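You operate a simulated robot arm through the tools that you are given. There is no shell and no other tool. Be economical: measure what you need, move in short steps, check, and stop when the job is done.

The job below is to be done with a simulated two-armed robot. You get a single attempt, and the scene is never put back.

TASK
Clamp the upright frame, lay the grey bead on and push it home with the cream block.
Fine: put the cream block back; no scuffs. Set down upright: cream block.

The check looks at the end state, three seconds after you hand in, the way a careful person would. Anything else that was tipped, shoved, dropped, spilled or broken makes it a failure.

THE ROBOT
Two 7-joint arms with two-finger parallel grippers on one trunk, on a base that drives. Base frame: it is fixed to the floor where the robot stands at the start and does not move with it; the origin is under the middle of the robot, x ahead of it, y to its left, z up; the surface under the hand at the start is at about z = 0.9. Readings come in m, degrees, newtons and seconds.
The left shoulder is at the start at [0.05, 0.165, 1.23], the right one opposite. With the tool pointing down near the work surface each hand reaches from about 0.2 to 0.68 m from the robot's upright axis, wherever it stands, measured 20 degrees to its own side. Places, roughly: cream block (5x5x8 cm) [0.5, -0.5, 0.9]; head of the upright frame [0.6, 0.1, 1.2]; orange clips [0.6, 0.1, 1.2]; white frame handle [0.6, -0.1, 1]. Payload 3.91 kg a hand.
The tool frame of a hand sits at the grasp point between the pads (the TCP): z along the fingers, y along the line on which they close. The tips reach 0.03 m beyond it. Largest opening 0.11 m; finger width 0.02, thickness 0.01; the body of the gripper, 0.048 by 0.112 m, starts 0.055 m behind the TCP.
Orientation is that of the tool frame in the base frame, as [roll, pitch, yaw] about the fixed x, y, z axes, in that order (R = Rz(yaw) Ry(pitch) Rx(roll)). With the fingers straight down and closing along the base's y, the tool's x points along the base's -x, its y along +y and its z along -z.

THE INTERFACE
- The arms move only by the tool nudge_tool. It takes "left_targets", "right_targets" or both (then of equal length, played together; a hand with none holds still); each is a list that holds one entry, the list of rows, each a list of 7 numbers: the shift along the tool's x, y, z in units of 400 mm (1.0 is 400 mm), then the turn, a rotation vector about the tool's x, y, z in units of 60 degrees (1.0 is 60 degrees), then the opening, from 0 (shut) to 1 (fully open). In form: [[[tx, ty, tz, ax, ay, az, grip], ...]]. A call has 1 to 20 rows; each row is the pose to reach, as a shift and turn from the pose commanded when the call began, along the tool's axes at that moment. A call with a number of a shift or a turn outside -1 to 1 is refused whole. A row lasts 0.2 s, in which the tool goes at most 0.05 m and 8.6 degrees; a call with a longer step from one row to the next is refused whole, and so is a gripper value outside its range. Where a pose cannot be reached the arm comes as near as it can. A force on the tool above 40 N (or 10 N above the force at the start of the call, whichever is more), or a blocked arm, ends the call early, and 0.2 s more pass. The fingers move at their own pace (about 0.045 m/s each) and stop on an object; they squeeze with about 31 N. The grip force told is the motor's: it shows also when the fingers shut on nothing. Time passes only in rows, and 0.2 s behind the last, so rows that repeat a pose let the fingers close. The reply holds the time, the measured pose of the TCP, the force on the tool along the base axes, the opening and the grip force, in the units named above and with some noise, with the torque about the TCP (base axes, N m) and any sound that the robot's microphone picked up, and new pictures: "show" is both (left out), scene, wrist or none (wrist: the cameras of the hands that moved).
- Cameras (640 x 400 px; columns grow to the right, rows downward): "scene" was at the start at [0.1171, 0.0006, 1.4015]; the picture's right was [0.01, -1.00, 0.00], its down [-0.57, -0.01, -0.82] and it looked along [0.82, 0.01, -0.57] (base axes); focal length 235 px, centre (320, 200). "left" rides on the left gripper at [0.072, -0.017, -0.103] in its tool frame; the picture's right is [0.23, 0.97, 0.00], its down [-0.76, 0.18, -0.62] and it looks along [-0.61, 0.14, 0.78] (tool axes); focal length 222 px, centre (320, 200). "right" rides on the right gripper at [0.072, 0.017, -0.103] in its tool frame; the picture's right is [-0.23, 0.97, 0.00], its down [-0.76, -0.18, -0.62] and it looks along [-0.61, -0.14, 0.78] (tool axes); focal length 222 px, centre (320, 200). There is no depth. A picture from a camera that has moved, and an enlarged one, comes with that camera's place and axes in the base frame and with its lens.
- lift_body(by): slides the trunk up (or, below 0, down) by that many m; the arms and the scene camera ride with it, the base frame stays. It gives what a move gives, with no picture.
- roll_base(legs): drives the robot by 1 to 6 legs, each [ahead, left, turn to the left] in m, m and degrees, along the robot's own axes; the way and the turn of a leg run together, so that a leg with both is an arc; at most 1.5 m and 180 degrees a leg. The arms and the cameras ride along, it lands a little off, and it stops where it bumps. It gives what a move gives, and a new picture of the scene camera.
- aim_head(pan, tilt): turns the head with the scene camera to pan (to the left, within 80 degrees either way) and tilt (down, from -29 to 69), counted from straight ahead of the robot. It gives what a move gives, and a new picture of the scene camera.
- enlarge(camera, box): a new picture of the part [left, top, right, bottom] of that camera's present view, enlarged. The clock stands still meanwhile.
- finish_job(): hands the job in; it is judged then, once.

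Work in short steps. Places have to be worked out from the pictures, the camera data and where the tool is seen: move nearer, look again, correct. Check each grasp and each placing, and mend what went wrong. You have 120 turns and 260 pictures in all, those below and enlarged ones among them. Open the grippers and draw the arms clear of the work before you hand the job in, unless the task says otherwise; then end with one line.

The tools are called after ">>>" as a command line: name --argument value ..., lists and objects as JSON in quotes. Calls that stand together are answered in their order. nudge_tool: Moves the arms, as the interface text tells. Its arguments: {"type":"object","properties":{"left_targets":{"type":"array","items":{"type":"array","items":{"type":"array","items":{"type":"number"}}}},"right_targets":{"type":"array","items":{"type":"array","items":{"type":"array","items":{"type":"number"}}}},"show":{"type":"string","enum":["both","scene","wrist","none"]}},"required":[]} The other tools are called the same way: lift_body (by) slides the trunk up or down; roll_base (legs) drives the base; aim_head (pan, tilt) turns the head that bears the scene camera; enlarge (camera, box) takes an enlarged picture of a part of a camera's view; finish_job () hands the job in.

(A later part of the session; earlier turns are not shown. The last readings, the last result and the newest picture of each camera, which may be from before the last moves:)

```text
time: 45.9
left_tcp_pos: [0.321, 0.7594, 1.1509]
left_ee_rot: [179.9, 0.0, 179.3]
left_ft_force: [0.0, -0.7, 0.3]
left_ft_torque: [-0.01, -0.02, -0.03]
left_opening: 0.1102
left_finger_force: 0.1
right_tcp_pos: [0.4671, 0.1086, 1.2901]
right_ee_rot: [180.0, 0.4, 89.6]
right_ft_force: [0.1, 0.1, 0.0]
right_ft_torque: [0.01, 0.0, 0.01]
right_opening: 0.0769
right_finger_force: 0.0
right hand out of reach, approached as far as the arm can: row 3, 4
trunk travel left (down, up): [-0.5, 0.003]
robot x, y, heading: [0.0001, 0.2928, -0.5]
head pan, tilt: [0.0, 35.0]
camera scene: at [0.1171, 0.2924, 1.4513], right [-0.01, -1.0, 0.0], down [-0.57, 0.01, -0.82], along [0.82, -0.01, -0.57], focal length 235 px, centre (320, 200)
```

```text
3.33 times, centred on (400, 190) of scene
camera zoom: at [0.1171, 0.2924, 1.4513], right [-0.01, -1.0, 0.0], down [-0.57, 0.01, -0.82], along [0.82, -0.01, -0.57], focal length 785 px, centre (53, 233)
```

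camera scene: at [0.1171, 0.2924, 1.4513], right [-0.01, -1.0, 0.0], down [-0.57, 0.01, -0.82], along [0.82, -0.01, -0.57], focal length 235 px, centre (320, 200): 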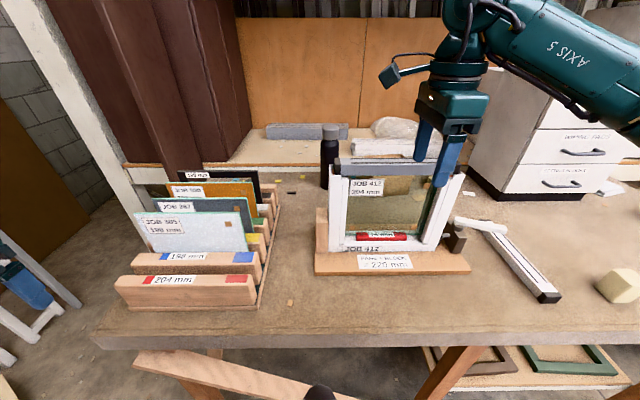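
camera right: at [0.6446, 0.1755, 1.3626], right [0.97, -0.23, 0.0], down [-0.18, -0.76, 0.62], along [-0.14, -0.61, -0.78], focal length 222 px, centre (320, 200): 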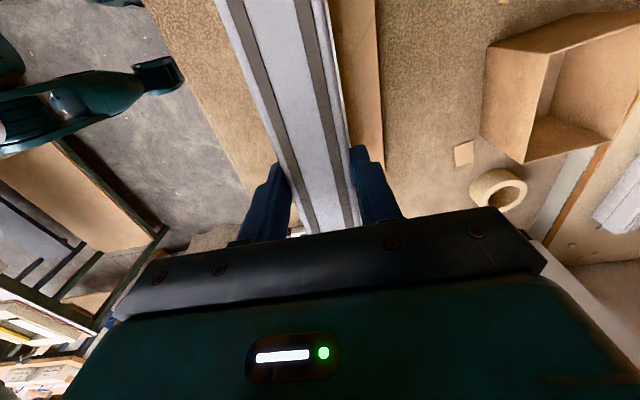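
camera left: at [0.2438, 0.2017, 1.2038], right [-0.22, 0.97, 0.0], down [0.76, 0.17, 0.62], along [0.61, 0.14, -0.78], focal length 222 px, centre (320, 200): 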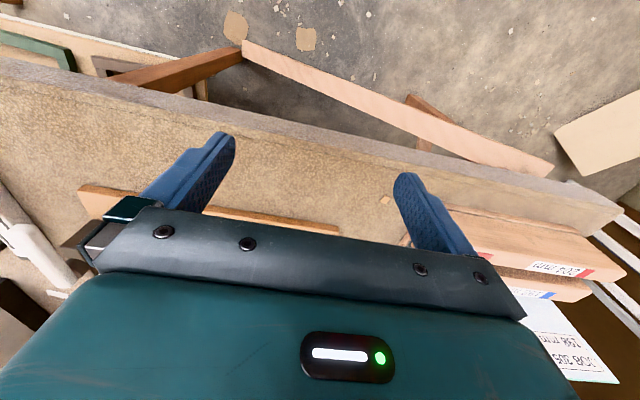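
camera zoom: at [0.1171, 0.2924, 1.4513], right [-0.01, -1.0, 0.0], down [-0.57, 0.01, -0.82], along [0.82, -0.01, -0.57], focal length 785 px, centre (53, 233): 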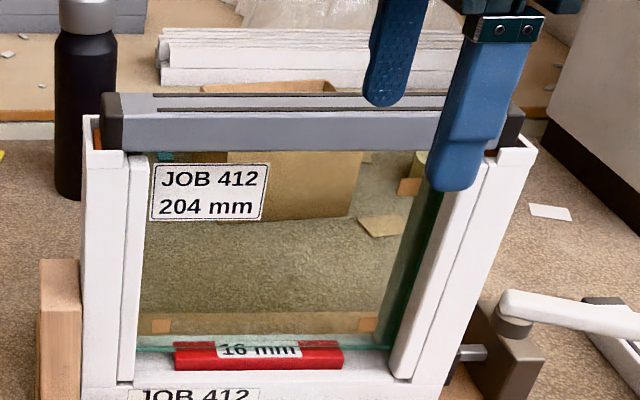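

The bead sits level. Now I drive right to the cream block.

>>> roll_base --legs '[[0, -0.28, 0], [0, -0.28, 0.5]]'

>>> enlarge --camera "scene" --box '[360, 230, 460, 310]'

```text
time: 51.6
left_tcp_pos: [0.3131, 0.1999, 1.15]
left_ee_rot: [-180.0, 0.0, -180.0]
left_ft_force: [0.0, -0.2, 0.4]
left_ft_torque: [0.01, 0.03, -0.01]
left_opening: 0.1099
left_finger_force: 0.1
right_tcp_pos: [0.4664, -0.4471, 1.2904]
right_ee_rot: [179.9, 0.4, 90.4]
right_ft_force: [-0.6, -0.4, 0.7]
right_ft_torque: [-0.02, -0.02, 0.01]
right_opening: 0.0772
right_finger_force: 0.1
trunk travel left (down, up): [-0.5, 0.003]
robot x, y, heading: [-0.0038, -0.2681, 0.1]
head pan, tilt: [0.0, 35.0]
camera scene: at [0.1142, -0.2692, 1.4513], right [0.0, -1.0, 0.0], down [-0.57, 0.0, -0.82], along [0.82, 0.0, -0.57], focal length 235 px, centre (320, 200)
```

scene: 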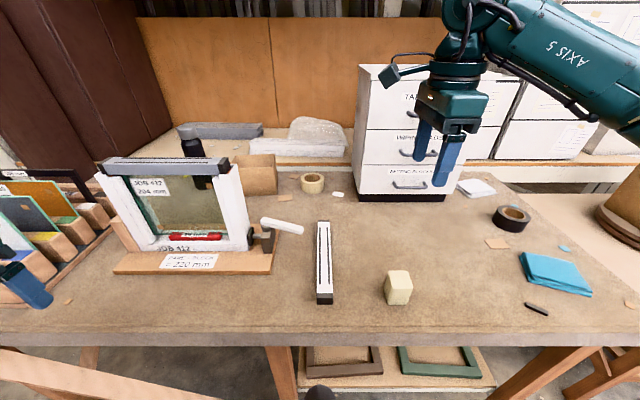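

```text
5.00 times, centred on (410, 270) of scene
camera zoom: at [0.1142, -0.2692, 1.4513], right [0.0, -1.0, 0.0], down [-0.57, 0.0, -0.82], along [0.82, 0.0, -0.57], focal length 1177 px, centre (-130, -150)
```

zoom: 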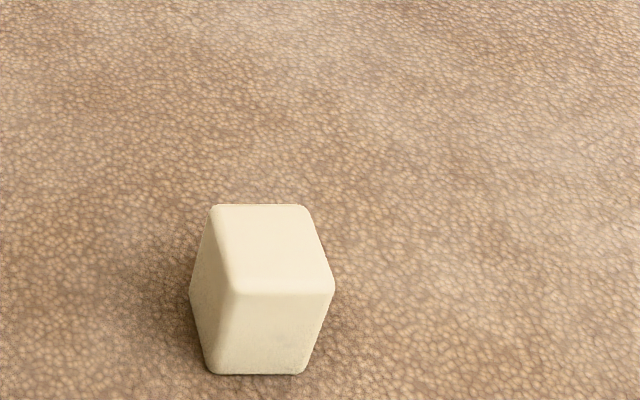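

Block: upright, centre ≈ (0.469, −0.462), base ≈ 5×5 cm aligned with the axes, top ≈ 0.98. I go down above it and check with the wrist camera.

>>> nudge_tool --right_targets '[[[-0.0375, 0.0065, 0.1, 0, 0.007, 0.007, 0.8], [-0.0375, 0.0065, 0.22, 0, 0.007, 0.007, 0.8], [-0.0375, 0.0065, 0.34, 0, 0.007, 0.007, 0.8], [-0.0375, 0.0065, 0.46, 0, 0.007, 0.007, 0.8], [-0.0375, 0.0065, 0.57, 0, 0.007, 0.007, 0.8]]]' --show "both"

```text
time: 52.8
left_tcp_pos: [0.3128, 0.1995, 1.1495]
left_ee_rot: [180.0, 0.0, -180.0]
left_ft_force: [-0.3, 0.1, 0.1]
left_ft_torque: [-0.03, 0.02, 0.0]
left_opening: 0.11
left_finger_force: 0.0
right_tcp_pos: [0.4656, -0.4647, 1.0619]
right_ee_rot: [179.8, 0.0, 90.0]
right_ft_force: [-0.4, -0.3, -0.1]
right_ft_torque: [0.0, -0.03, 0.0]
right_opening: 0.088
right_finger_force: 0.1
trunk travel left (down, up): [-0.5, 0.003]
robot x, y, heading: [-0.0024, -0.2683, 0.1]
head pan, tilt: [0.0, 35.0]
camera scene: at [0.1144, -0.2694, 1.4513], right [0.0, -1.0, 0.0], down [-0.57, 0.0, -0.82], along [0.82, 0.0, -0.57], focal length 235 px, centre (320, 200)
camera right: at [0.4816, -0.3943, 1.1653], right [0.97, -0.23, 0.0], down [-0.18, -0.76, 0.62], along [-0.14, -0.61, -0.78], focal length 222 px, centre (320, 200)
```

scene: 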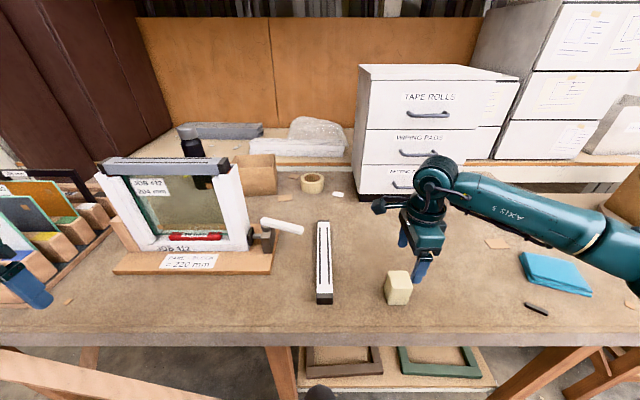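
right: 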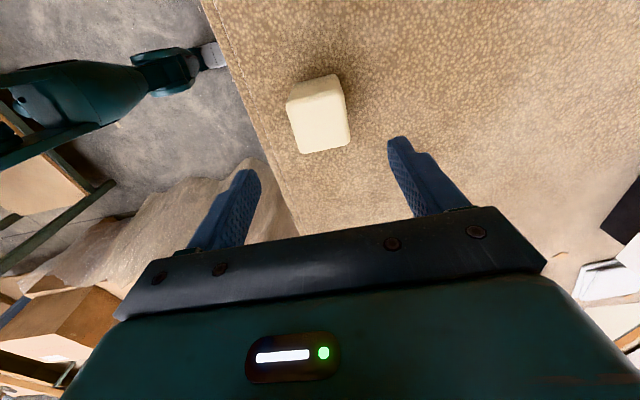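

>>> enlarge --camera "right" --box '[260, 50, 380, 170]'

```text
3.33 times, centred on (320, 110) of right
camera zoom: at [0.4816, -0.3943, 1.1653], right [0.97, -0.23, 0.0], down [-0.18, -0.76, 0.62], along [-0.14, -0.61, -0.78], focal length 740 px, centre (320, 500)
```

zoom: 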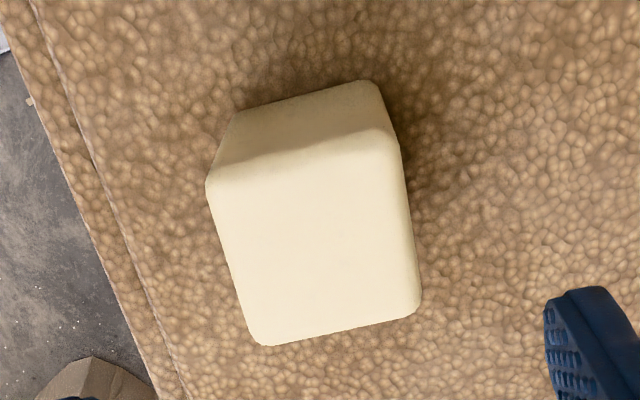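

Block centre (0.4665, −0.461), square to the axes. I shift 3 mm, go down and close on it.

>>> nudge_tool --right_targets '[[[0.009, 0.002, 0.1, 0, 0, 0, 0.8], [0.009, 0.002, 0.2, 0, 0, 0, 0.8], [0.009, 0.002, 0.28, 0, 0, 0, 0.8], [0.009, 0.002, 0.303, 0, 0, 0, 0.8], [0.009, 0.002, 0.303, 0, 0, 0, 0.6], [0.009, 0.002, 0.303, 0, 0, 0, 0.45], [0.009, 0.002, 0.303, 0, 0, 0, 0.35], [0.009, 0.002, 0.303, 0, 0, 0, 0.35]]]' --show "both"

```text
time: 54.6
left_tcp_pos: [0.3125, 0.1994, 1.1504]
left_ee_rot: [180.0, 0.0, -180.0]
left_ft_force: [-0.4, -0.5, 0.4]
left_ft_torque: [-0.02, -0.01, 0.03]
left_opening: 0.1099
left_finger_force: 0.1
right_tcp_pos: [0.4694, -0.4614, 0.9395]
right_ee_rot: [179.9, 0.0, 90.0]
right_ft_force: [-1.2, 0.5, 0.2]
right_ft_torque: [-0.03, 0.05, -0.03]
right_opening: 0.05
right_finger_force: 30.7
trunk travel left (down, up): [-0.5, 0.003]
robot x, y, heading: [-0.0024, -0.2729, -0.2]
head pan, tilt: [0.0, 35.0]
camera scene: at [0.1142, -0.269, 1.4512], right [0.0, -1.0, 0.0], down [-0.57, 0.0, -0.82], along [0.82, 0.0, -0.57], focal length 235 px, centre (320, 200)
camera right: at [0.4853, -0.3901, 1.0435], right [0.97, -0.23, 0.0], down [-0.18, -0.76, 0.62], along [-0.14, -0.61, -0.78], focal length 222 px, centre (320, 200)
```

scene: 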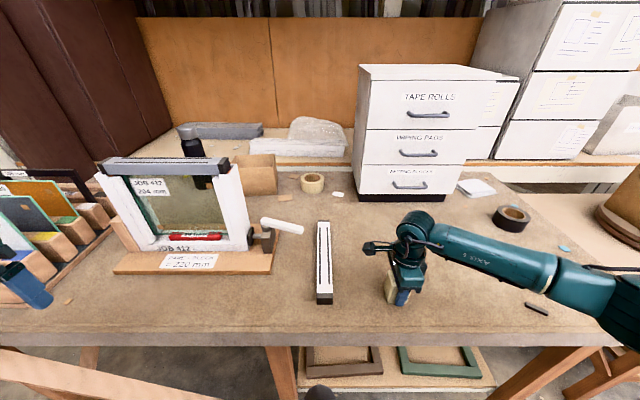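
right: 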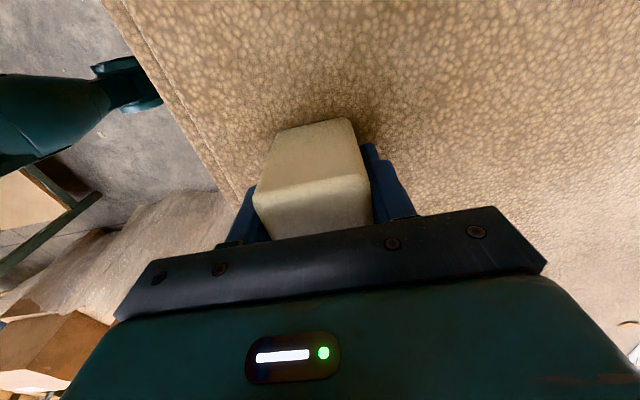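

Block held (0.050 m). I lift it to travel height.

>>> nudge_tool --right_targets '[[[0, 0, -0.05, 0, 0, 0, 0.35], [0, 0, -0.15, 0, 0, 0, 0.35], [0, 0, -0.26, 0, 0, 0, 0.35], [0, 0, -0.37, 0, 0, 0, 0.35], [0, 0, -0.48, 0, 0, 0, 0.35], [0, 0, -0.59, 0, 0, 0, 0.35], [0, 0, -0.7, 0, 0, 0, 0.35], [0, 0, -0.81, 0, 0, 0, 0.35], [0, 0, -0.87, 0, 0, 0, 0.35]]]' --show "scene"

>>> roll_base --legs '[[0, 0.3, 0], [0, 0.3, 0]]'

```text
time: 56.6
left_tcp_pos: [0.3125, 0.2001, 1.1489]
left_ee_rot: [-180.0, 0.0, 180.0]
left_ft_force: [0.3, 0.1, -0.3]
left_ft_torque: [0.01, 0.02, -0.01]
left_opening: 0.1097
left_finger_force: 0.1
right_tcp_pos: [0.4706, -0.4584, 1.2875]
right_ee_rot: [179.9, 0.1, 89.9]
right_ft_force: [-0.1, 0.0, -2.4]
right_ft_torque: [0.01, -0.03, 0.03]
right_opening: 0.0498
right_finger_force: 31.2
trunk travel left (down, up): [-0.5, 0.003]
robot x, y, heading: [-0.0035, -0.271, 0.1]
head pan, tilt: [0.0, 35.0]
camera scene: at [0.1144, -0.2689, 1.4512], right [0.0, -1.0, 0.0], down [-0.57, 0.0, -0.82], along [0.82, 0.0, -0.57], focal length 235 px, centre (320, 200)
```

scene: 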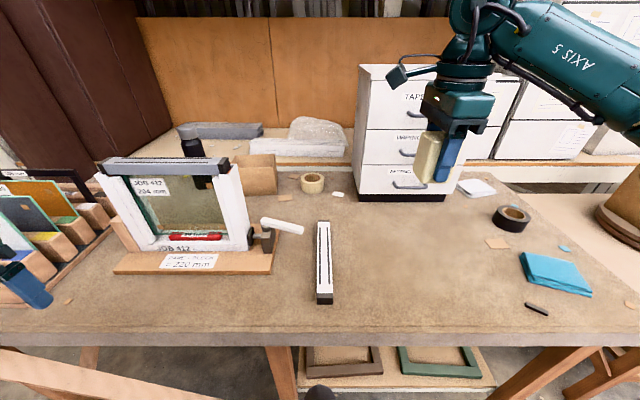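

```text
time: 62.6
left_tcp_pos: [0.3082, 0.7941, 1.1496]
left_ee_rot: [179.9, 0.0, -179.9]
left_ft_force: [0.2, -0.5, 0.4]
left_ft_torque: [0.02, 0.0, 0.02]
left_opening: 0.1101
left_finger_force: 0.1
right_tcp_pos: [0.47, 0.1352, 1.2871]
right_ee_rot: [179.9, 0.1, 90.1]
right_ft_force: [-0.4, 0.0, -2.9]
right_ft_torque: [0.02, -0.02, 0.02]
right_opening: 0.0498
right_finger_force: 30.9
trunk travel left (down, up): [-0.5, 0.003]
robot x, y, heading: [-0.0087, 0.327, 0.1]
head pan, tilt: [0.0, 35.0]
camera scene: at [0.1118, 0.3244, 1.4512], right [0.0, -1.0, 0.0], down [-0.57, 0.0, -0.82], along [0.82, 0.0, -0.57], focal length 235 px, centre (320, 200)
```

scene: 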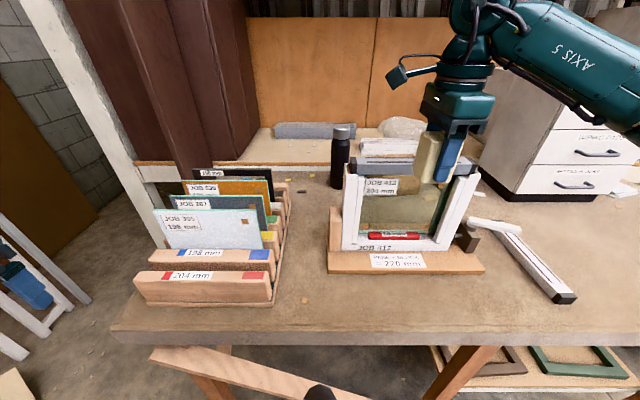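

I carry the block over the left end of the bead (y ≈ 0.236), staying ~2 cm above it.

>>> nudge_tool --right_targets '[[[0.08, 0.06, 0, 0, 0, 0, 0.35], [0.16, 0.12, 0.02, 0, 0, 0, 0.35], [0.23, 0.2, 0.04, 0, 0, 0, 0.35], [0.2525, 0.3, 0.05, 0, 0, 0, 0.35], [0.2525, 0.36, 0.05, 0, 0, 0, 0.35], [0.2525, 0.401, 0.05, 0, 0, 0, 0.35], [0.2525, 0.401, 0.05, 0, 0, 0, 0.35]]]' --show "scene"

>>> enlarge --camera "scene" --box '[330, 130, 490, 250]'

```text
time: 64.2
left_tcp_pos: [0.309, 0.7927, 1.15]
left_ee_rot: [-179.9, 0.0, -179.9]
left_ft_force: [0.4, 0.6, 0.6]
left_ft_torque: [-0.04, -0.02, -0.04]
left_opening: 0.1101
left_finger_force: 0.1
right_tcp_pos: [0.6162, 0.2312, 1.264]
right_ee_rot: [179.8, 0.1, 90.2]
right_ft_force: [0.1, 0.7, -1.9]
right_ft_torque: [0.01, 0.01, -0.01]
right_opening: 0.0498
right_finger_force: 31.0
right hand out of reach, approached as far as the arm can: row 6, 7
trunk travel left (down, up): [-0.5, 0.003]
robot x, y, heading: [-0.003, 0.3229, 0.0]
head pan, tilt: [0.0, 35.0]
camera scene: at [0.1117, 0.3247, 1.4512], right [0.0, -1.0, 0.0], down [-0.57, 0.0, -0.82], along [0.82, 0.0, -0.57], focal length 235 px, centre (320, 200)
```

scene: 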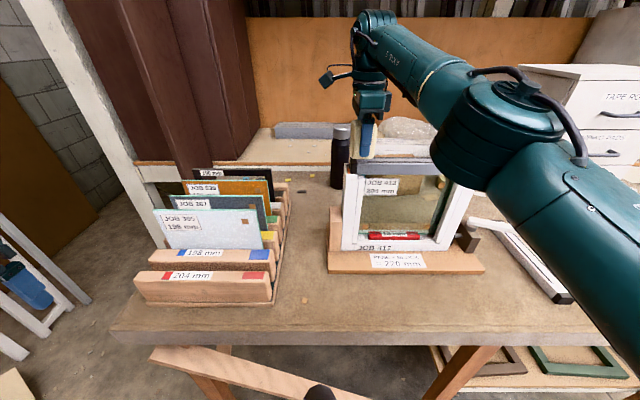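

```text
3.33 times, centred on (410, 190) of scene
camera zoom: at [0.1117, 0.3247, 1.4512], right [0.0, -1.0, 0.0], down [-0.57, 0.0, -0.82], along [0.82, 0.0, -0.57], focal length 785 px, centre (20, 233)
```

zoom: 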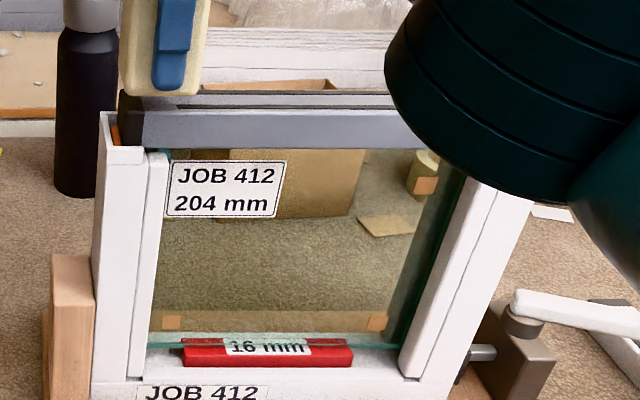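

The arm is fully stretched there. I draw both hands in a little and shift the base left for a better stance.

>>> nudge_tool --right_targets '[[[0, -0.05, -0.02, 0, 0, 0, 0.35], [0, -0.12, -0.04, 0, 0, 0, 0.35], [0, -0.19, -0.05, 0, 0, 0, 0.35], [0, -0.24, -0.05, 0, 0, 0, 0.35], [0, -0.24, -0.05, 0, 0, 0, 0.35], [0, -0.24, -0.05, 0, 0, 0, 0.35]]]' --left_targets '[[[0, -0.1, 0, 0, 0, 0, 1], [0, -0.2, 0, 0, 0, 0, 1], [0, -0.3, 0, 0, 0, 0, 1], [0, -0.4, 0, 0, 0, 0, 1], [0, -0.5, 0, 0, 0, 0, 1], [0, -0.6, 0, 0, 0, 0, 1]]]' --show "none"

>>> roll_base --legs '[[0, 0.12, 0]]'

```text
time: 65.6
left_tcp_pos: [0.3066, 0.552, 1.1512]
left_ee_rot: [179.9, 0.0, -180.0]
left_ft_force: [-0.3, 0.3, 0.3]
left_ft_torque: [0.01, 0.0, 0.03]
left_opening: 0.1099
left_finger_force: 0.0
right_tcp_pos: [0.5206, 0.2294, 1.2863]
right_ee_rot: [180.0, -0.1, 90.2]
right_ft_force: [0.7, -1.4, -1.3]
right_ft_torque: [0.01, 0.01, 0.0]
right_opening: 0.0499
right_finger_force: 31.3
trunk travel left (down, up): [-0.5, 0.003]
robot x, y, heading: [-0.0105, 0.3257, 0.3]
head pan, tilt: [0.0, 35.0]
```

```text
time: 67.3
left_tcp_pos: [0.3065, 0.6749, 1.1506]
left_ee_rot: [-180.0, -0.1, -179.8]
left_ft_force: [0.2, 0.7, -0.3]
left_ft_torque: [-0.01, 0.02, 0.0]
left_opening: 0.1102
left_finger_force: 0.0
right_tcp_pos: [0.5195, 0.353, 1.2852]
right_ee_rot: [180.0, 0.0, 90.1]
right_ft_force: [1.0, -0.3, -2.2]
right_ft_torque: [-0.03, -0.01, 0.01]
right_opening: 0.0498
right_finger_force: 30.5
trunk travel left (down, up): [-0.5, 0.003]
robot x, y, heading: [-0.0064, 0.4473, 0.4]
head pan, tilt: [0.0, 35.0]
camera scene: at [0.1114, 0.4461, 1.4512], right [0.0, -1.0, 0.0], down [-0.57, 0.0, -0.82], along [0.82, 0.0, -0.57], focal length 235 px, centre (320, 200)
```

scene: 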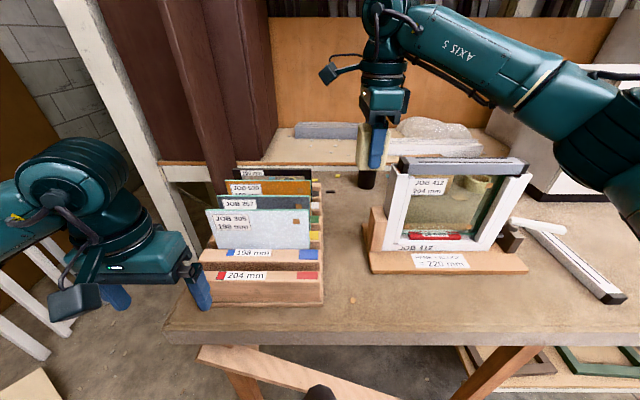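

Now I bring the block over the bead's left end.

>>> nudge_tool --right_targets '[[[-0.1, 0.03, 0, 0, 0, 0, 0.35], [-0.2, 0.08, 0.01, 0, 0, 0, 0.35], [-0.28, 0.15, 0.03, 0, 0, 0, 0.35], [-0.2925, 0.22, 0.045, 0, 0, 0, 0.35], [-0.2925, 0.2775, 0.0575, 0, 0, 0, 0.35], [-0.2925, 0.2775, 0.0575, 0, 0, 0, 0.35]]]' --show "scene"

>>> enlarge --camera "scene" --box '[380, 120, 460, 190]'

```text
time: 68.7
left_tcp_pos: [0.306, 0.6737, 1.1499]
left_ee_rot: [179.9, 0.0, -179.8]
left_ft_force: [0.0, 0.4, 0.5]
left_ft_torque: [0.0, 0.02, -0.02]
left_opening: 0.1101
left_finger_force: 0.1
right_tcp_pos: [0.6316, 0.2337, 1.2617]
right_ee_rot: [179.8, 0.0, 90.2]
right_ft_force: [0.2, -0.6, -2.6]
right_ft_torque: [0.02, -0.02, 0.01]
right_opening: 0.0498
right_finger_force: 30.7
trunk travel left (down, up): [-0.5, 0.003]
robot x, y, heading: [-0.0048, 0.4469, 0.2]
head pan, tilt: [0.0, 35.0]
camera scene: at [0.1112, 0.4441, 1.4513], right [0.0, -1.0, 0.0], down [-0.57, 0.0, -0.82], along [0.82, 0.0, -0.57], focal length 235 px, centre (320, 200)
```

scene: 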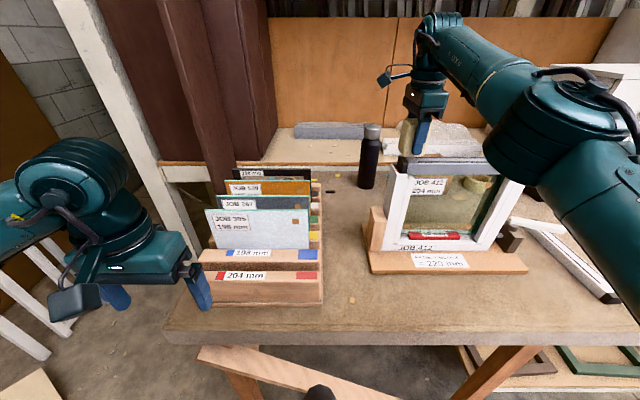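

```text
5.71 times, centred on (420, 155) of scene
camera zoom: at [0.1112, 0.4441, 1.4513], right [0.0, -1.0, 0.0], down [-0.57, 0.0, -0.82], along [0.82, 0.0, -0.57], focal length 1345 px, centre (-251, 457)
```

zoom: 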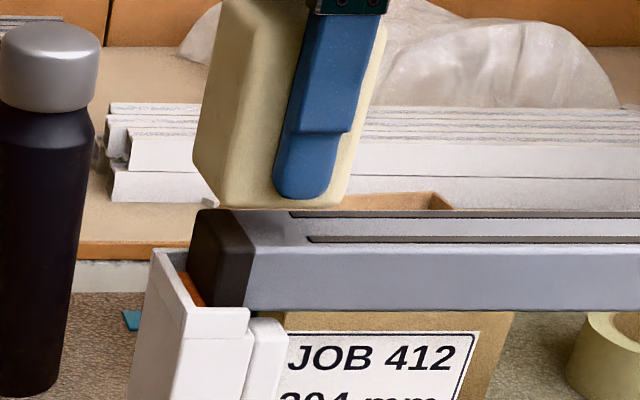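

Block is over the left cap with a small gap. I lower and press, 2–4 mm per row.

>>> nudge_tool --right_targets '[[[0, 0, 0.01, 0, 0, 0, 0.35], [0, 0, 0.02, 0, 0, 0, 0.35], [0, 0, 0.03, 0, 0, 0, 0.35], [0, 0, 0.036, 0, 0, 0, 0.35], [0, 0, 0.042, 0, 0, 0, 0.35], [0, 0, 0.048, 0, 0, 0, 0.35], [0, 0, 0.054, 0, 0, 0, 0.35], [0, 0, 0.06, 0, 0, 0, 0.35], [0, 0, 0.066, 0, 0, 0, 0.35]]]' --show "scene"

>>> enlarge --camera "scene" --box '[380, 120, 460, 190]'

```text
time: 70.7
left_tcp_pos: [0.306, 0.6745, 1.1509]
left_ee_rot: [180.0, -0.1, -179.8]
left_ft_force: [-0.2, 0.1, 0.4]
left_ft_torque: [0.01, 0.01, 0.03]
left_opening: 0.1098
left_finger_force: 0.0
right_tcp_pos: [0.6294, 0.2355, 1.2393]
right_ee_rot: [179.8, 0.0, 90.1]
right_ft_force: [5.5, -0.8, 13.8]
right_ft_torque: [-0.3, -0.09, 0.08]
right_opening: 0.0496
right_finger_force: 30.7
trunk travel left (down, up): [-0.5, 0.003]
robot x, y, heading: [-0.0044, 0.4485, 0.2]
head pan, tilt: [0.0, 35.0]
camera scene: at [0.1105, 0.4461, 1.4514], right [0.0, -1.0, 0.0], down [-0.57, 0.0, -0.82], along [0.82, 0.0, -0.57], focal length 235 px, centre (320, 200)
```

scene: 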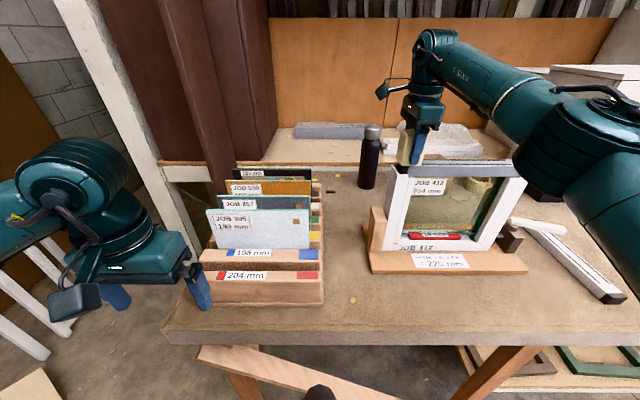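

```text
5.71 times, centred on (420, 155) of scene
camera zoom: at [0.1105, 0.4461, 1.4514], right [0.0, -1.0, 0.0], down [-0.57, 0.0, -0.82], along [0.82, 0.0, -0.57], focal length 1345 px, centre (-251, 457)
```

zoom: 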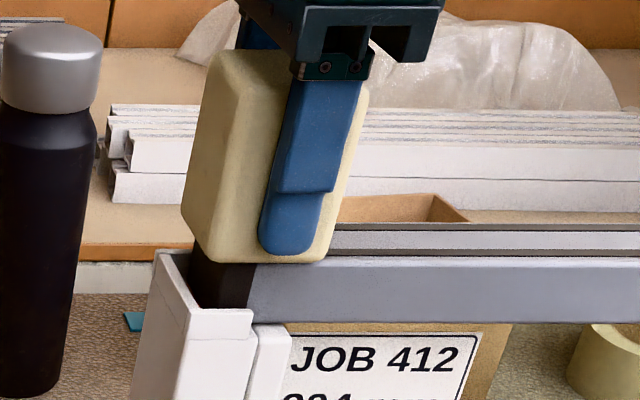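

The left end has dropped several mm (now ~15 N). I press on until it is firm.

>>> nudge_tool --right_targets '[[[0, 0.001, 0.005, 0, 0, 0, 0.35], [0, 0.001, 0.01, 0, 0, 0, 0.35], [0, 0.001, 0.015, 0, 0, 0, 0.35], [0, 0.001, 0.02, 0, 0, 0, 0.35], [0, 0.001, 0.025, 0, 0, 0, 0.35], [0, 0.001, 0.03, 0, 0, 0, 0.35]]]' --show "none"

>>> enlarge --camera "scene" --box '[380, 120, 460, 190]'

```text
time: 72.1
left_tcp_pos: [0.305, 0.6753, 1.151]
left_ee_rot: [-179.9, 0.1, -179.8]
left_ft_force: [-0.3, -1.2, 0.1]
left_ft_torque: [0.01, 0.03, -0.01]
left_opening: 0.1098
left_finger_force: 0.1
right_tcp_pos: [0.6302, 0.2356, 1.2279]
right_ee_rot: [179.6, 0.0, 90.1]
right_ft_force: [5.7, -0.6, 23.2]
right_ft_torque: [0.02, 0.09, 0.02]
right_opening: 0.05
right_finger_force: 30.9
trunk travel left (down, up): [-0.5, 0.003]
robot x, y, heading: [-0.0082, 0.4477, 0.2]
head pan, tilt: [0.0, 35.0]
```

```text
5.71 times, centred on (420, 155) of scene
camera zoom: at [0.1093, 0.4467, 1.4515], right [0.0, -1.0, 0.0], down [-0.57, 0.0, -0.82], along [0.82, 0.0, -0.57], focal length 1345 px, centre (-251, 457)
```

zoom: 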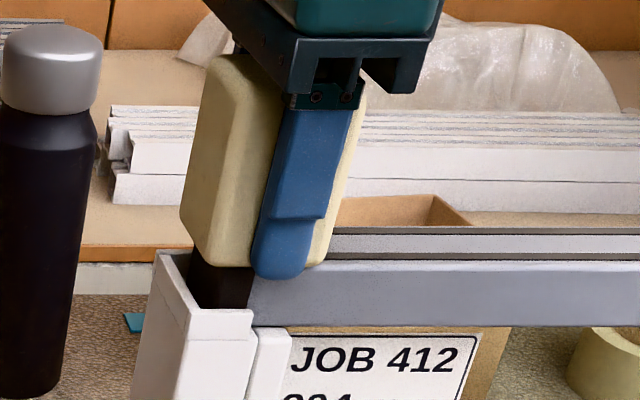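

The block slid up in the grip a bit (fingertip now level with its base); soon the palm backs it. I check the bead and the hand's view before pressing harder.

>>> enlarge --camera "right" --box '[200, 80, 440, 260]'

>>> enlarge --camera "scene" --box '[380, 140, 530, 250]'

```text
2.22 times, centred on (320, 170) of right
camera zoom: at [0.6445, 0.3071, 1.3323], right [0.97, -0.23, 0.01], down [-0.18, -0.76, 0.62], along [-0.13, -0.61, -0.78], focal length 494 px, centre (320, 267)
```

zoom: 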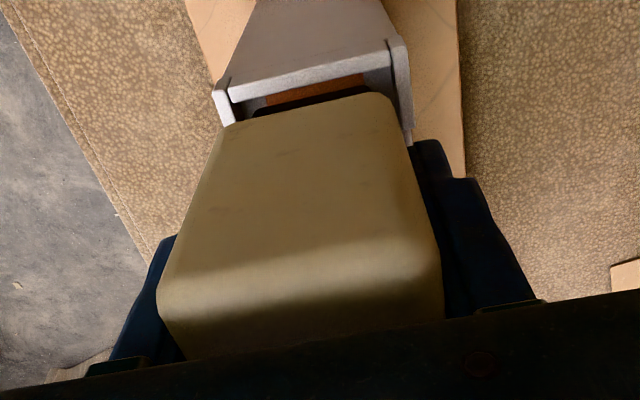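

```text
3.64 times, centred on (455, 195) of scene
camera zoom: at [0.1093, 0.4467, 1.4515], right [0.0, -1.0, 0.0], down [-0.57, 0.0, -0.82], along [0.82, 0.0, -0.57], focal length 856 px, centre (-171, 218)
```

zoom: 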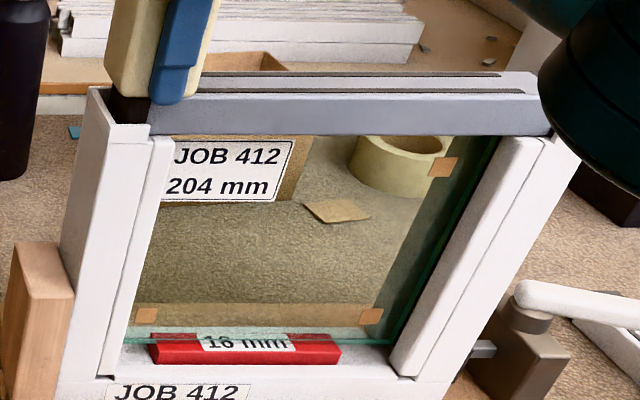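

Bead bottom at the left now computes to z ≈1.171, equal to the jamb top (1.1715): home there. I lift, draw back, and drive right to reach the other end.

>>> nudge_tool --right_targets '[[[0, 0, -0.04, 0, 0, 0, 0.35], [0, 0, -0.1, 0, 0, 0, 0.35], [0, -0.08, -0.11, 0, 0, 0, 0.35], [0, -0.18, -0.12, 0, 0, 0, 0.35], [0, -0.28, -0.12, 0, 0, 0, 0.35]]]' --show "none"

>>> roll_base --legs '[[0, -0.25, 0]]'

>>> enlarge --camera "scene" --box '[280, 130, 460, 260]'

```text
time: 73.3
left_tcp_pos: [0.3053, 0.6738, 1.1502]
left_ee_rot: [-179.9, 0.0, -179.9]
left_ft_force: [-0.7, -0.8, 0.0]
left_ft_torque: [-0.03, -0.02, 0.02]
left_opening: 0.1098
left_finger_force: 0.1
right_tcp_pos: [0.5173, 0.231, 1.2734]
right_ee_rot: [179.8, 0.0, 90.0]
right_ft_force: [-0.2, -1.0, -2.0]
right_ft_torque: [-0.02, 0.01, 0.03]
right_opening: 0.0496
right_finger_force: 31.2
trunk travel left (down, up): [-0.5, 0.003]
robot x, y, heading: [-0.0075, 0.4476, 0.2]
head pan, tilt: [0.0, 35.0]
```

```text
time: 76.1
left_tcp_pos: [0.3084, 0.4269, 1.1498]
left_ee_rot: [-180.0, 0.0, 179.9]
left_ft_force: [0.1, 0.3, 1.1]
left_ft_torque: [-0.01, 0.02, 0.0]
left_opening: 0.1102
left_finger_force: 0.0
right_tcp_pos: [0.5176, -0.0173, 1.2724]
right_ee_rot: [179.9, 0.1, 89.8]
right_ft_force: [-0.4, 1.2, -2.7]
right_ft_torque: [0.02, 0.0, 0.01]
right_opening: 0.0496
right_finger_force: 30.6
trunk travel left (down, up): [-0.5, 0.003]
robot x, y, heading: [-0.0069, 0.1977, 0.1]
head pan, tilt: [0.0, 35.0]
camera scene: at [0.1116, 0.1989, 1.4512], right [0.0, -1.0, 0.0], down [-0.57, 0.0, -0.82], along [0.82, 0.0, -0.57], focal length 235 px, centre (320, 200)
```

scene: 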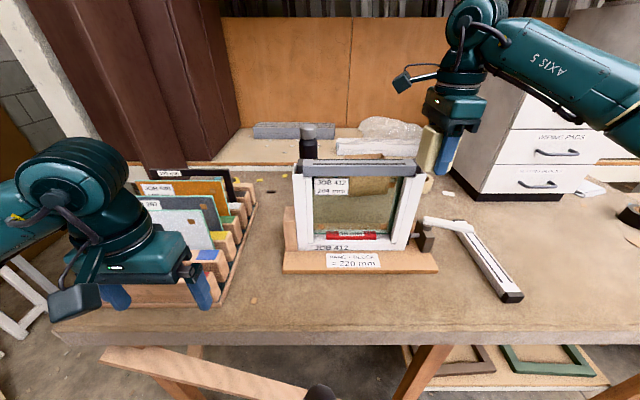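

```text
3.08 times, centred on (370, 195) of scene
camera zoom: at [0.1116, 0.1989, 1.4512], right [0.0, -1.0, 0.0], down [-0.57, 0.0, -0.82], along [0.82, 0.0, -0.57], focal length 724 px, centre (166, 215)
```

zoom: 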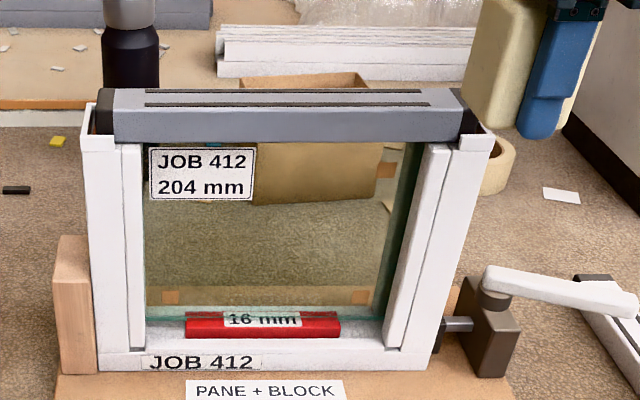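

>>> enlarge --camera "scene" --box '[285, 145, 345, 185]'

>>> enlarge --camera "scene" --box '[375, 145, 435, 185]'

```text
10.00 times, centred on (315, 165) of scene
camera zoom: at [0.1116, 0.1989, 1.4512], right [0.0, -1.0, 0.0], down [-0.57, 0.0, -0.82], along [0.82, 0.0, -0.57], focal length 2354 px, centre (370, 550)
```

zoom: 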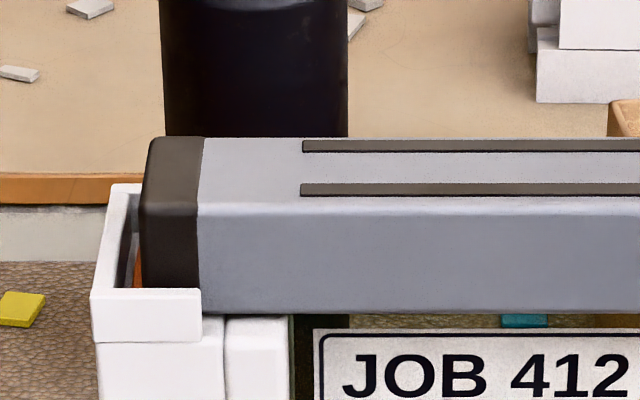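

```text
10.00 times, centred on (405, 165) of scene
camera zoom: at [0.1116, 0.1989, 1.4512], right [0.0, -1.0, 0.0], down [-0.57, 0.0, -0.82], along [0.82, 0.0, -0.57], focal length 2354 px, centre (-530, 550)
```

zoom: 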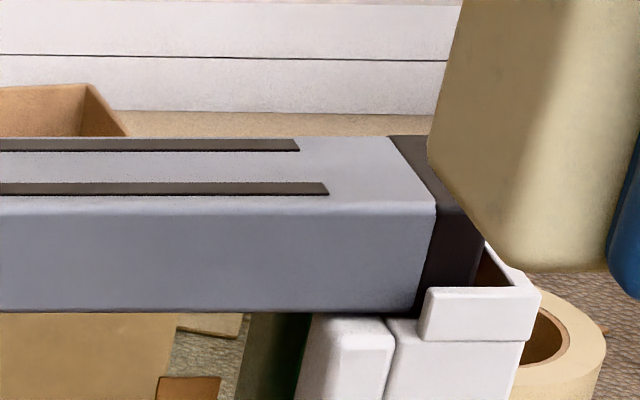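

Both ends already look flush (bead bottom ≈1.174 vs jamb top 1.1735; right maybe 0.5–1 mm higher). I press the right end too, to be sure.

>>> nudge_tool --right_targets '[[[-0.027, 0.06, 0, 0, 0, 0, 0.35], [-0.027, 0.14, 0.01, 0, 0, 0, 0.35], [-0.027, 0.22, 0.03, 0, 0, 0, 0.35], [-0.027, 0.2825, 0.045, 0, 0, 0, 0.35], [-0.027, 0.2825, 0.045, 0, 0, 0, 0.35]]]' --show "scene"

>>> enlarge --camera "scene" --box '[355, 125, 435, 185]'

```text
time: 77.3
left_tcp_pos: [0.3088, 0.4244, 1.1503]
left_ee_rot: [179.9, 0.0, 179.9]
left_ft_force: [0.2, 0.2, 0.0]
left_ft_torque: [-0.02, 0.0, 0.02]
left_opening: 0.1099
left_finger_force: 0.1
right_tcp_pos: [0.6311, -0.0324, 1.2557]
right_ee_rot: [180.0, 0.0, 89.9]
right_ft_force: [-0.3, -1.2, -2.4]
right_ft_torque: [0.04, 0.0, 0.02]
right_opening: 0.0496
right_finger_force: 30.6
trunk travel left (down, up): [-0.5, 0.003]
robot x, y, heading: [-0.0073, 0.201, 0.0]
head pan, tilt: [0.0, 35.0]
camera scene: at [0.1114, 0.1979, 1.4513], right [0.0, -1.0, 0.0], down [-0.57, 0.0, -0.82], along [0.82, 0.0, -0.57], focal length 235 px, centre (320, 200)
```

scene: 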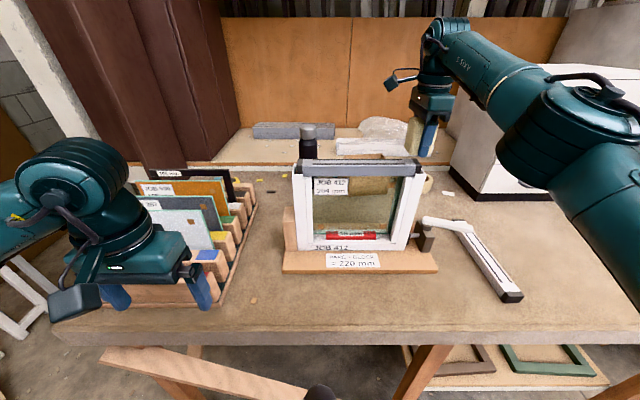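

```text
6.67 times, centred on (395, 155) of scene
camera zoom: at [0.1114, 0.1979, 1.4513], right [0.0, -1.0, 0.0], down [-0.57, 0.0, -0.82], along [0.82, 0.0, -0.57], focal length 1570 px, centre (-180, 500)
```

zoom: 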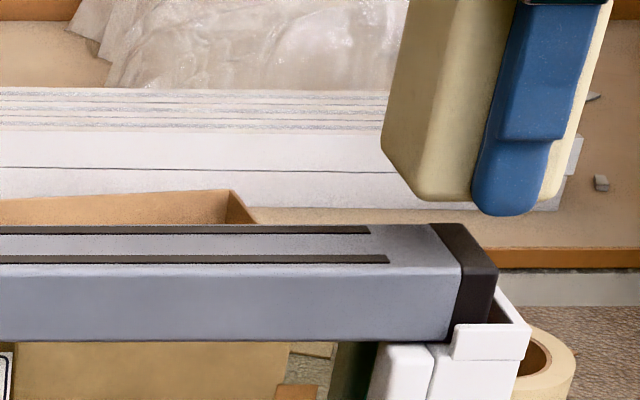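

I lower and press on the right end.

>>> nudge_tool --right_targets '[[[0, 0, 0.02, 0, 0, 0, 0.35], [0, 0, 0.04, 0, 0, 0, 0.35], [0, 0, 0.052, 0, 0, 0, 0.35], [0, 0, 0.06, 0, 0, 0, 0.35], [0, 0, 0.066, 0, 0, 0, 0.35], [0, 0, 0.072, 0, 0, 0, 0.35], [0, 0, 0.077, 0, 0, 0, 0.35]]]' --show "none"

>>> enlarge --camera "scene" --box '[355, 125, 435, 185]'

```text
time: 78.9
left_tcp_pos: [0.3055, 0.4274, 1.1512]
left_ee_rot: [-179.9, 0.2, 179.8]
left_ft_force: [0.1, 0.3, -0.4]
left_ft_torque: [0.02, 0.0, 0.02]
left_opening: 0.1099
left_finger_force: 0.1
right_tcp_pos: [0.63, -0.0262, 1.2278]
right_ee_rot: [179.7, -0.1, 89.8]
right_ft_force: [4.6, -3.9, 23.5]
right_ft_torque: [-0.16, 0.02, 0.01]
right_opening: 0.0492
right_finger_force: 31.5
trunk travel left (down, up): [-0.5, 0.003]
robot x, y, heading: [-0.0036, 0.2014, 0.0]
head pan, tilt: [0.0, 35.0]
```

```text
6.67 times, centred on (395, 155) of scene
camera zoom: at [0.1097, 0.1992, 1.4518], right [0.0, -1.0, 0.0], down [-0.57, 0.0, -0.82], along [0.82, 0.0, -0.57], focal length 1570 px, centre (-180, 500)
```

zoom: 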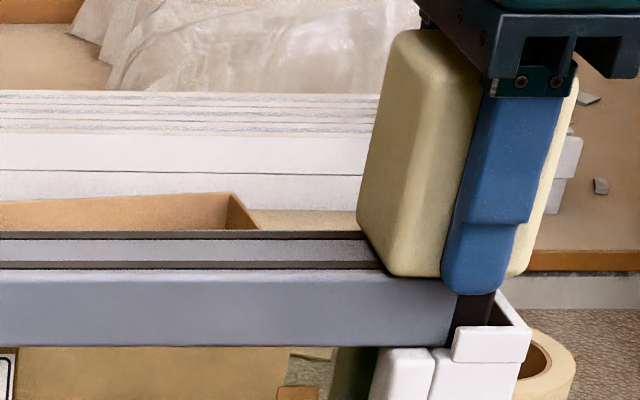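

Firm at ~24 N with almost no travel. I press slightly more to make sure it is home.

>>> nudge_tool --right_targets '[[[0, 0, 0.005, 0, 0, 0, 0.35], [0, 0, 0.01, 0, 0, 0, 0.35], [0, 0, 0.015, 0, 0, 0, 0.35], [0, 0, 0.02, 0, 0, 0, 0.35]]]' --show "none"

>>> enlarge --camera "scene" --box '[355, 125, 435, 185]'

```text
time: 79.9
left_tcp_pos: [0.3056, 0.4278, 1.1519]
left_ee_rot: [-179.8, 0.1, 179.9]
left_ft_force: [0.6, -0.4, 0.1]
left_ft_torque: [0.01, 0.0, 0.01]
left_opening: 0.1101
left_finger_force: 0.1
right_tcp_pos: [0.6292, -0.0257, 1.2218]
right_ee_rot: [179.5, -0.1, 89.8]
right_ft_force: [-3.9, 1.3, 21.4]
right_ft_torque: [0.08, 0.46, 0.04]
right_opening: 0.05
right_finger_force: 30.9
trunk travel left (down, up): [-0.5, 0.003]
robot x, y, heading: [-0.0033, 0.1996, -0.1]
head pan, tilt: [0.0, 35.0]
```

```text
6.67 times, centred on (395, 155) of scene
camera zoom: at [0.1082, 0.2004, 1.4518], right [0.0, -1.0, 0.0], down [-0.57, 0.0, -0.82], along [0.82, 0.0, -0.57], focal length 1570 px, centre (-180, 500)
```

zoom: 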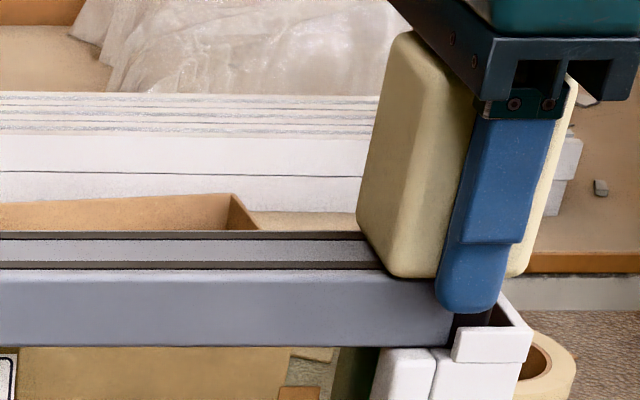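

The block slid a bit more in the grip while the bead didn't move: it is home. The block now stands on the bead, so I relieve the load, open slightly, and re-grip it higher so its base clears the fingertips later.

>>> nudge_tool --right_targets '[[[0, 0, -0.006, 0, 0, 0, 0.35], [0, 0, -0.011, 0, 0, 0, 0.35], [0, 0, -0.011, 0, 0, 0, 0.35]]]' --show "none"

```text
time: 80.7
left_tcp_pos: [0.3067, 0.4266, 1.1497]
left_ee_rot: [-179.9, 0.1, 179.9]
left_ft_force: [0.3, -0.1, 0.6]
left_ft_torque: [0.0, 0.0, 0.0]
left_opening: 0.11
left_finger_force: 0.0
right_tcp_pos: [0.6304, -0.0269, 1.2221]
right_ee_rot: [179.9, 0.2, 89.7]
right_ft_force: [-2.6, 2.6, 8.6]
right_ft_torque: [0.17, 0.2, -0.01]
right_opening: 0.0497
right_finger_force: 31.3
trunk travel left (down, up): [-0.5, 0.003]
robot x, y, heading: [-0.0095, 0.2006, 0.0]
head pan, tilt: [0.0, 35.0]
```

>>> nudge_tool --right_targets '[[[0, 0, -0.004, 0, 0, 0, 0.35], [0, 0, -0.006, 0, 0, 0, 0.35], [0, 0, -0.006, 0, 0, 0, 0.5], [0, 0, -0.006, 0, 0, 0, 0.53], [0, 0, -0.006, 0, 0, 0, 0.53]]]' --show "scene"

>>> enlarge --camera "scene" --box '[355, 125, 435, 185]'

```text
time: 81.9
left_tcp_pos: [0.3082, 0.4271, 1.1501]
left_ee_rot: [-180.0, 0.0, 179.9]
left_ft_force: [-0.2, 0.1, 0.5]
left_ft_torque: [-0.03, 0.02, 0.01]
left_opening: 0.11
left_finger_force: 0.1
right_tcp_pos: [0.632, -0.0265, 1.2239]
right_ee_rot: [179.9, 0.0, 89.7]
right_ft_force: [0.7, 0.3, -0.1]
right_ft_torque: [0.03, 0.0, 0.01]
right_opening: 0.0581
right_finger_force: 0.2
trunk travel left (down, up): [-0.5, 0.003]
robot x, y, heading: [-0.0055, 0.1992, -0.3]
head pan, tilt: [0.0, 35.0]
camera scene: at [0.1114, 0.1992, 1.4513], right [0.0, -1.0, 0.0], down [-0.57, 0.0, -0.82], along [0.82, 0.0, -0.57], focal length 235 px, centre (320, 200)
```

scene: 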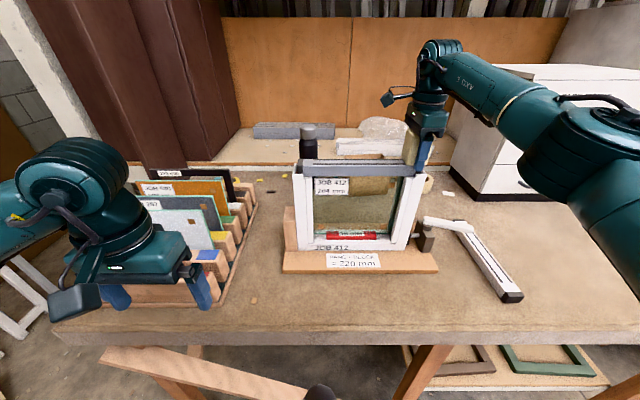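

```text
6.67 times, centred on (395, 155) of scene
camera zoom: at [0.1114, 0.1992, 1.4513], right [0.0, -1.0, 0.0], down [-0.57, 0.0, -0.82], along [0.82, 0.0, -0.57], focal length 1570 px, centre (-180, 500)
```

zoom: 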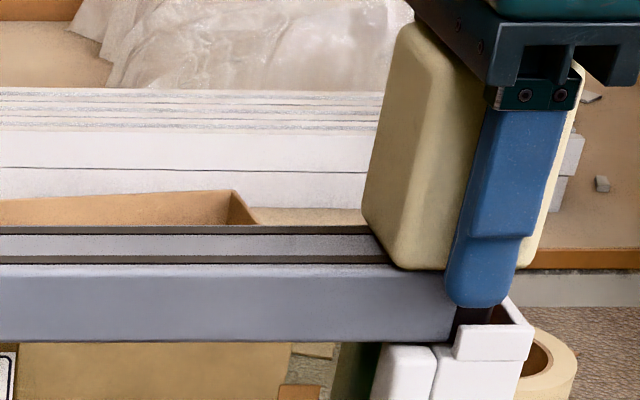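

The block stands on the bead. I raise the hand 2.2 cm and close again.

>>> nudge_tool --right_targets '[[[0, -0.002, -0.02, 0, 0, 0, 0.53], [0, -0.003, -0.04, 0, 0, 0, 0.53], [0, -0.003, -0.055, 0, 0, 0, 0.53], [0, -0.003, -0.055, 0, 0, 0, 0.4], [0, -0.003, -0.055, 0, 0, 0, 0.35], [0, -0.003, -0.055, 0, 0, 0, 0.35]]]' --show "none"

>>> enlarge --camera "scene" --box '[355, 125, 435, 185]'

```text
time: 83.3
left_tcp_pos: [0.3078, 0.4272, 1.1497]
left_ee_rot: [180.0, 0.0, 179.9]
left_ft_force: [0.2, 0.7, -0.1]
left_ft_torque: [0.01, -0.01, 0.0]
left_opening: 0.1101
left_finger_force: 0.2
right_tcp_pos: [0.6291, -0.0272, 1.2465]
right_ee_rot: [179.9, 0.1, 89.9]
right_ft_force: [-0.3, -0.4, -0.1]
right_ft_torque: [0.02, 0.05, -0.01]
right_opening: 0.0496
right_finger_force: 31.1
trunk travel left (down, up): [-0.5, 0.003]
robot x, y, heading: [-0.0047, 0.2014, -0.0]
head pan, tilt: [0.0, 35.0]
```

```text
6.67 times, centred on (395, 155) of scene
camera zoom: at [0.1114, 0.1992, 1.4513], right [0.0, -1.0, 0.0], down [-0.57, 0.0, -0.82], along [0.82, 0.0, -0.57], focal length 1570 px, centre (-180, 500)
```

zoom: 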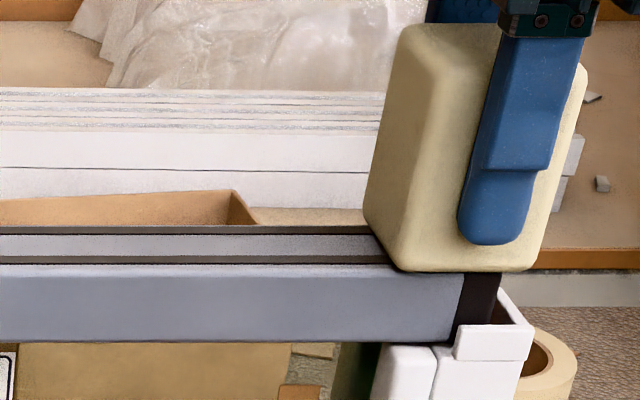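

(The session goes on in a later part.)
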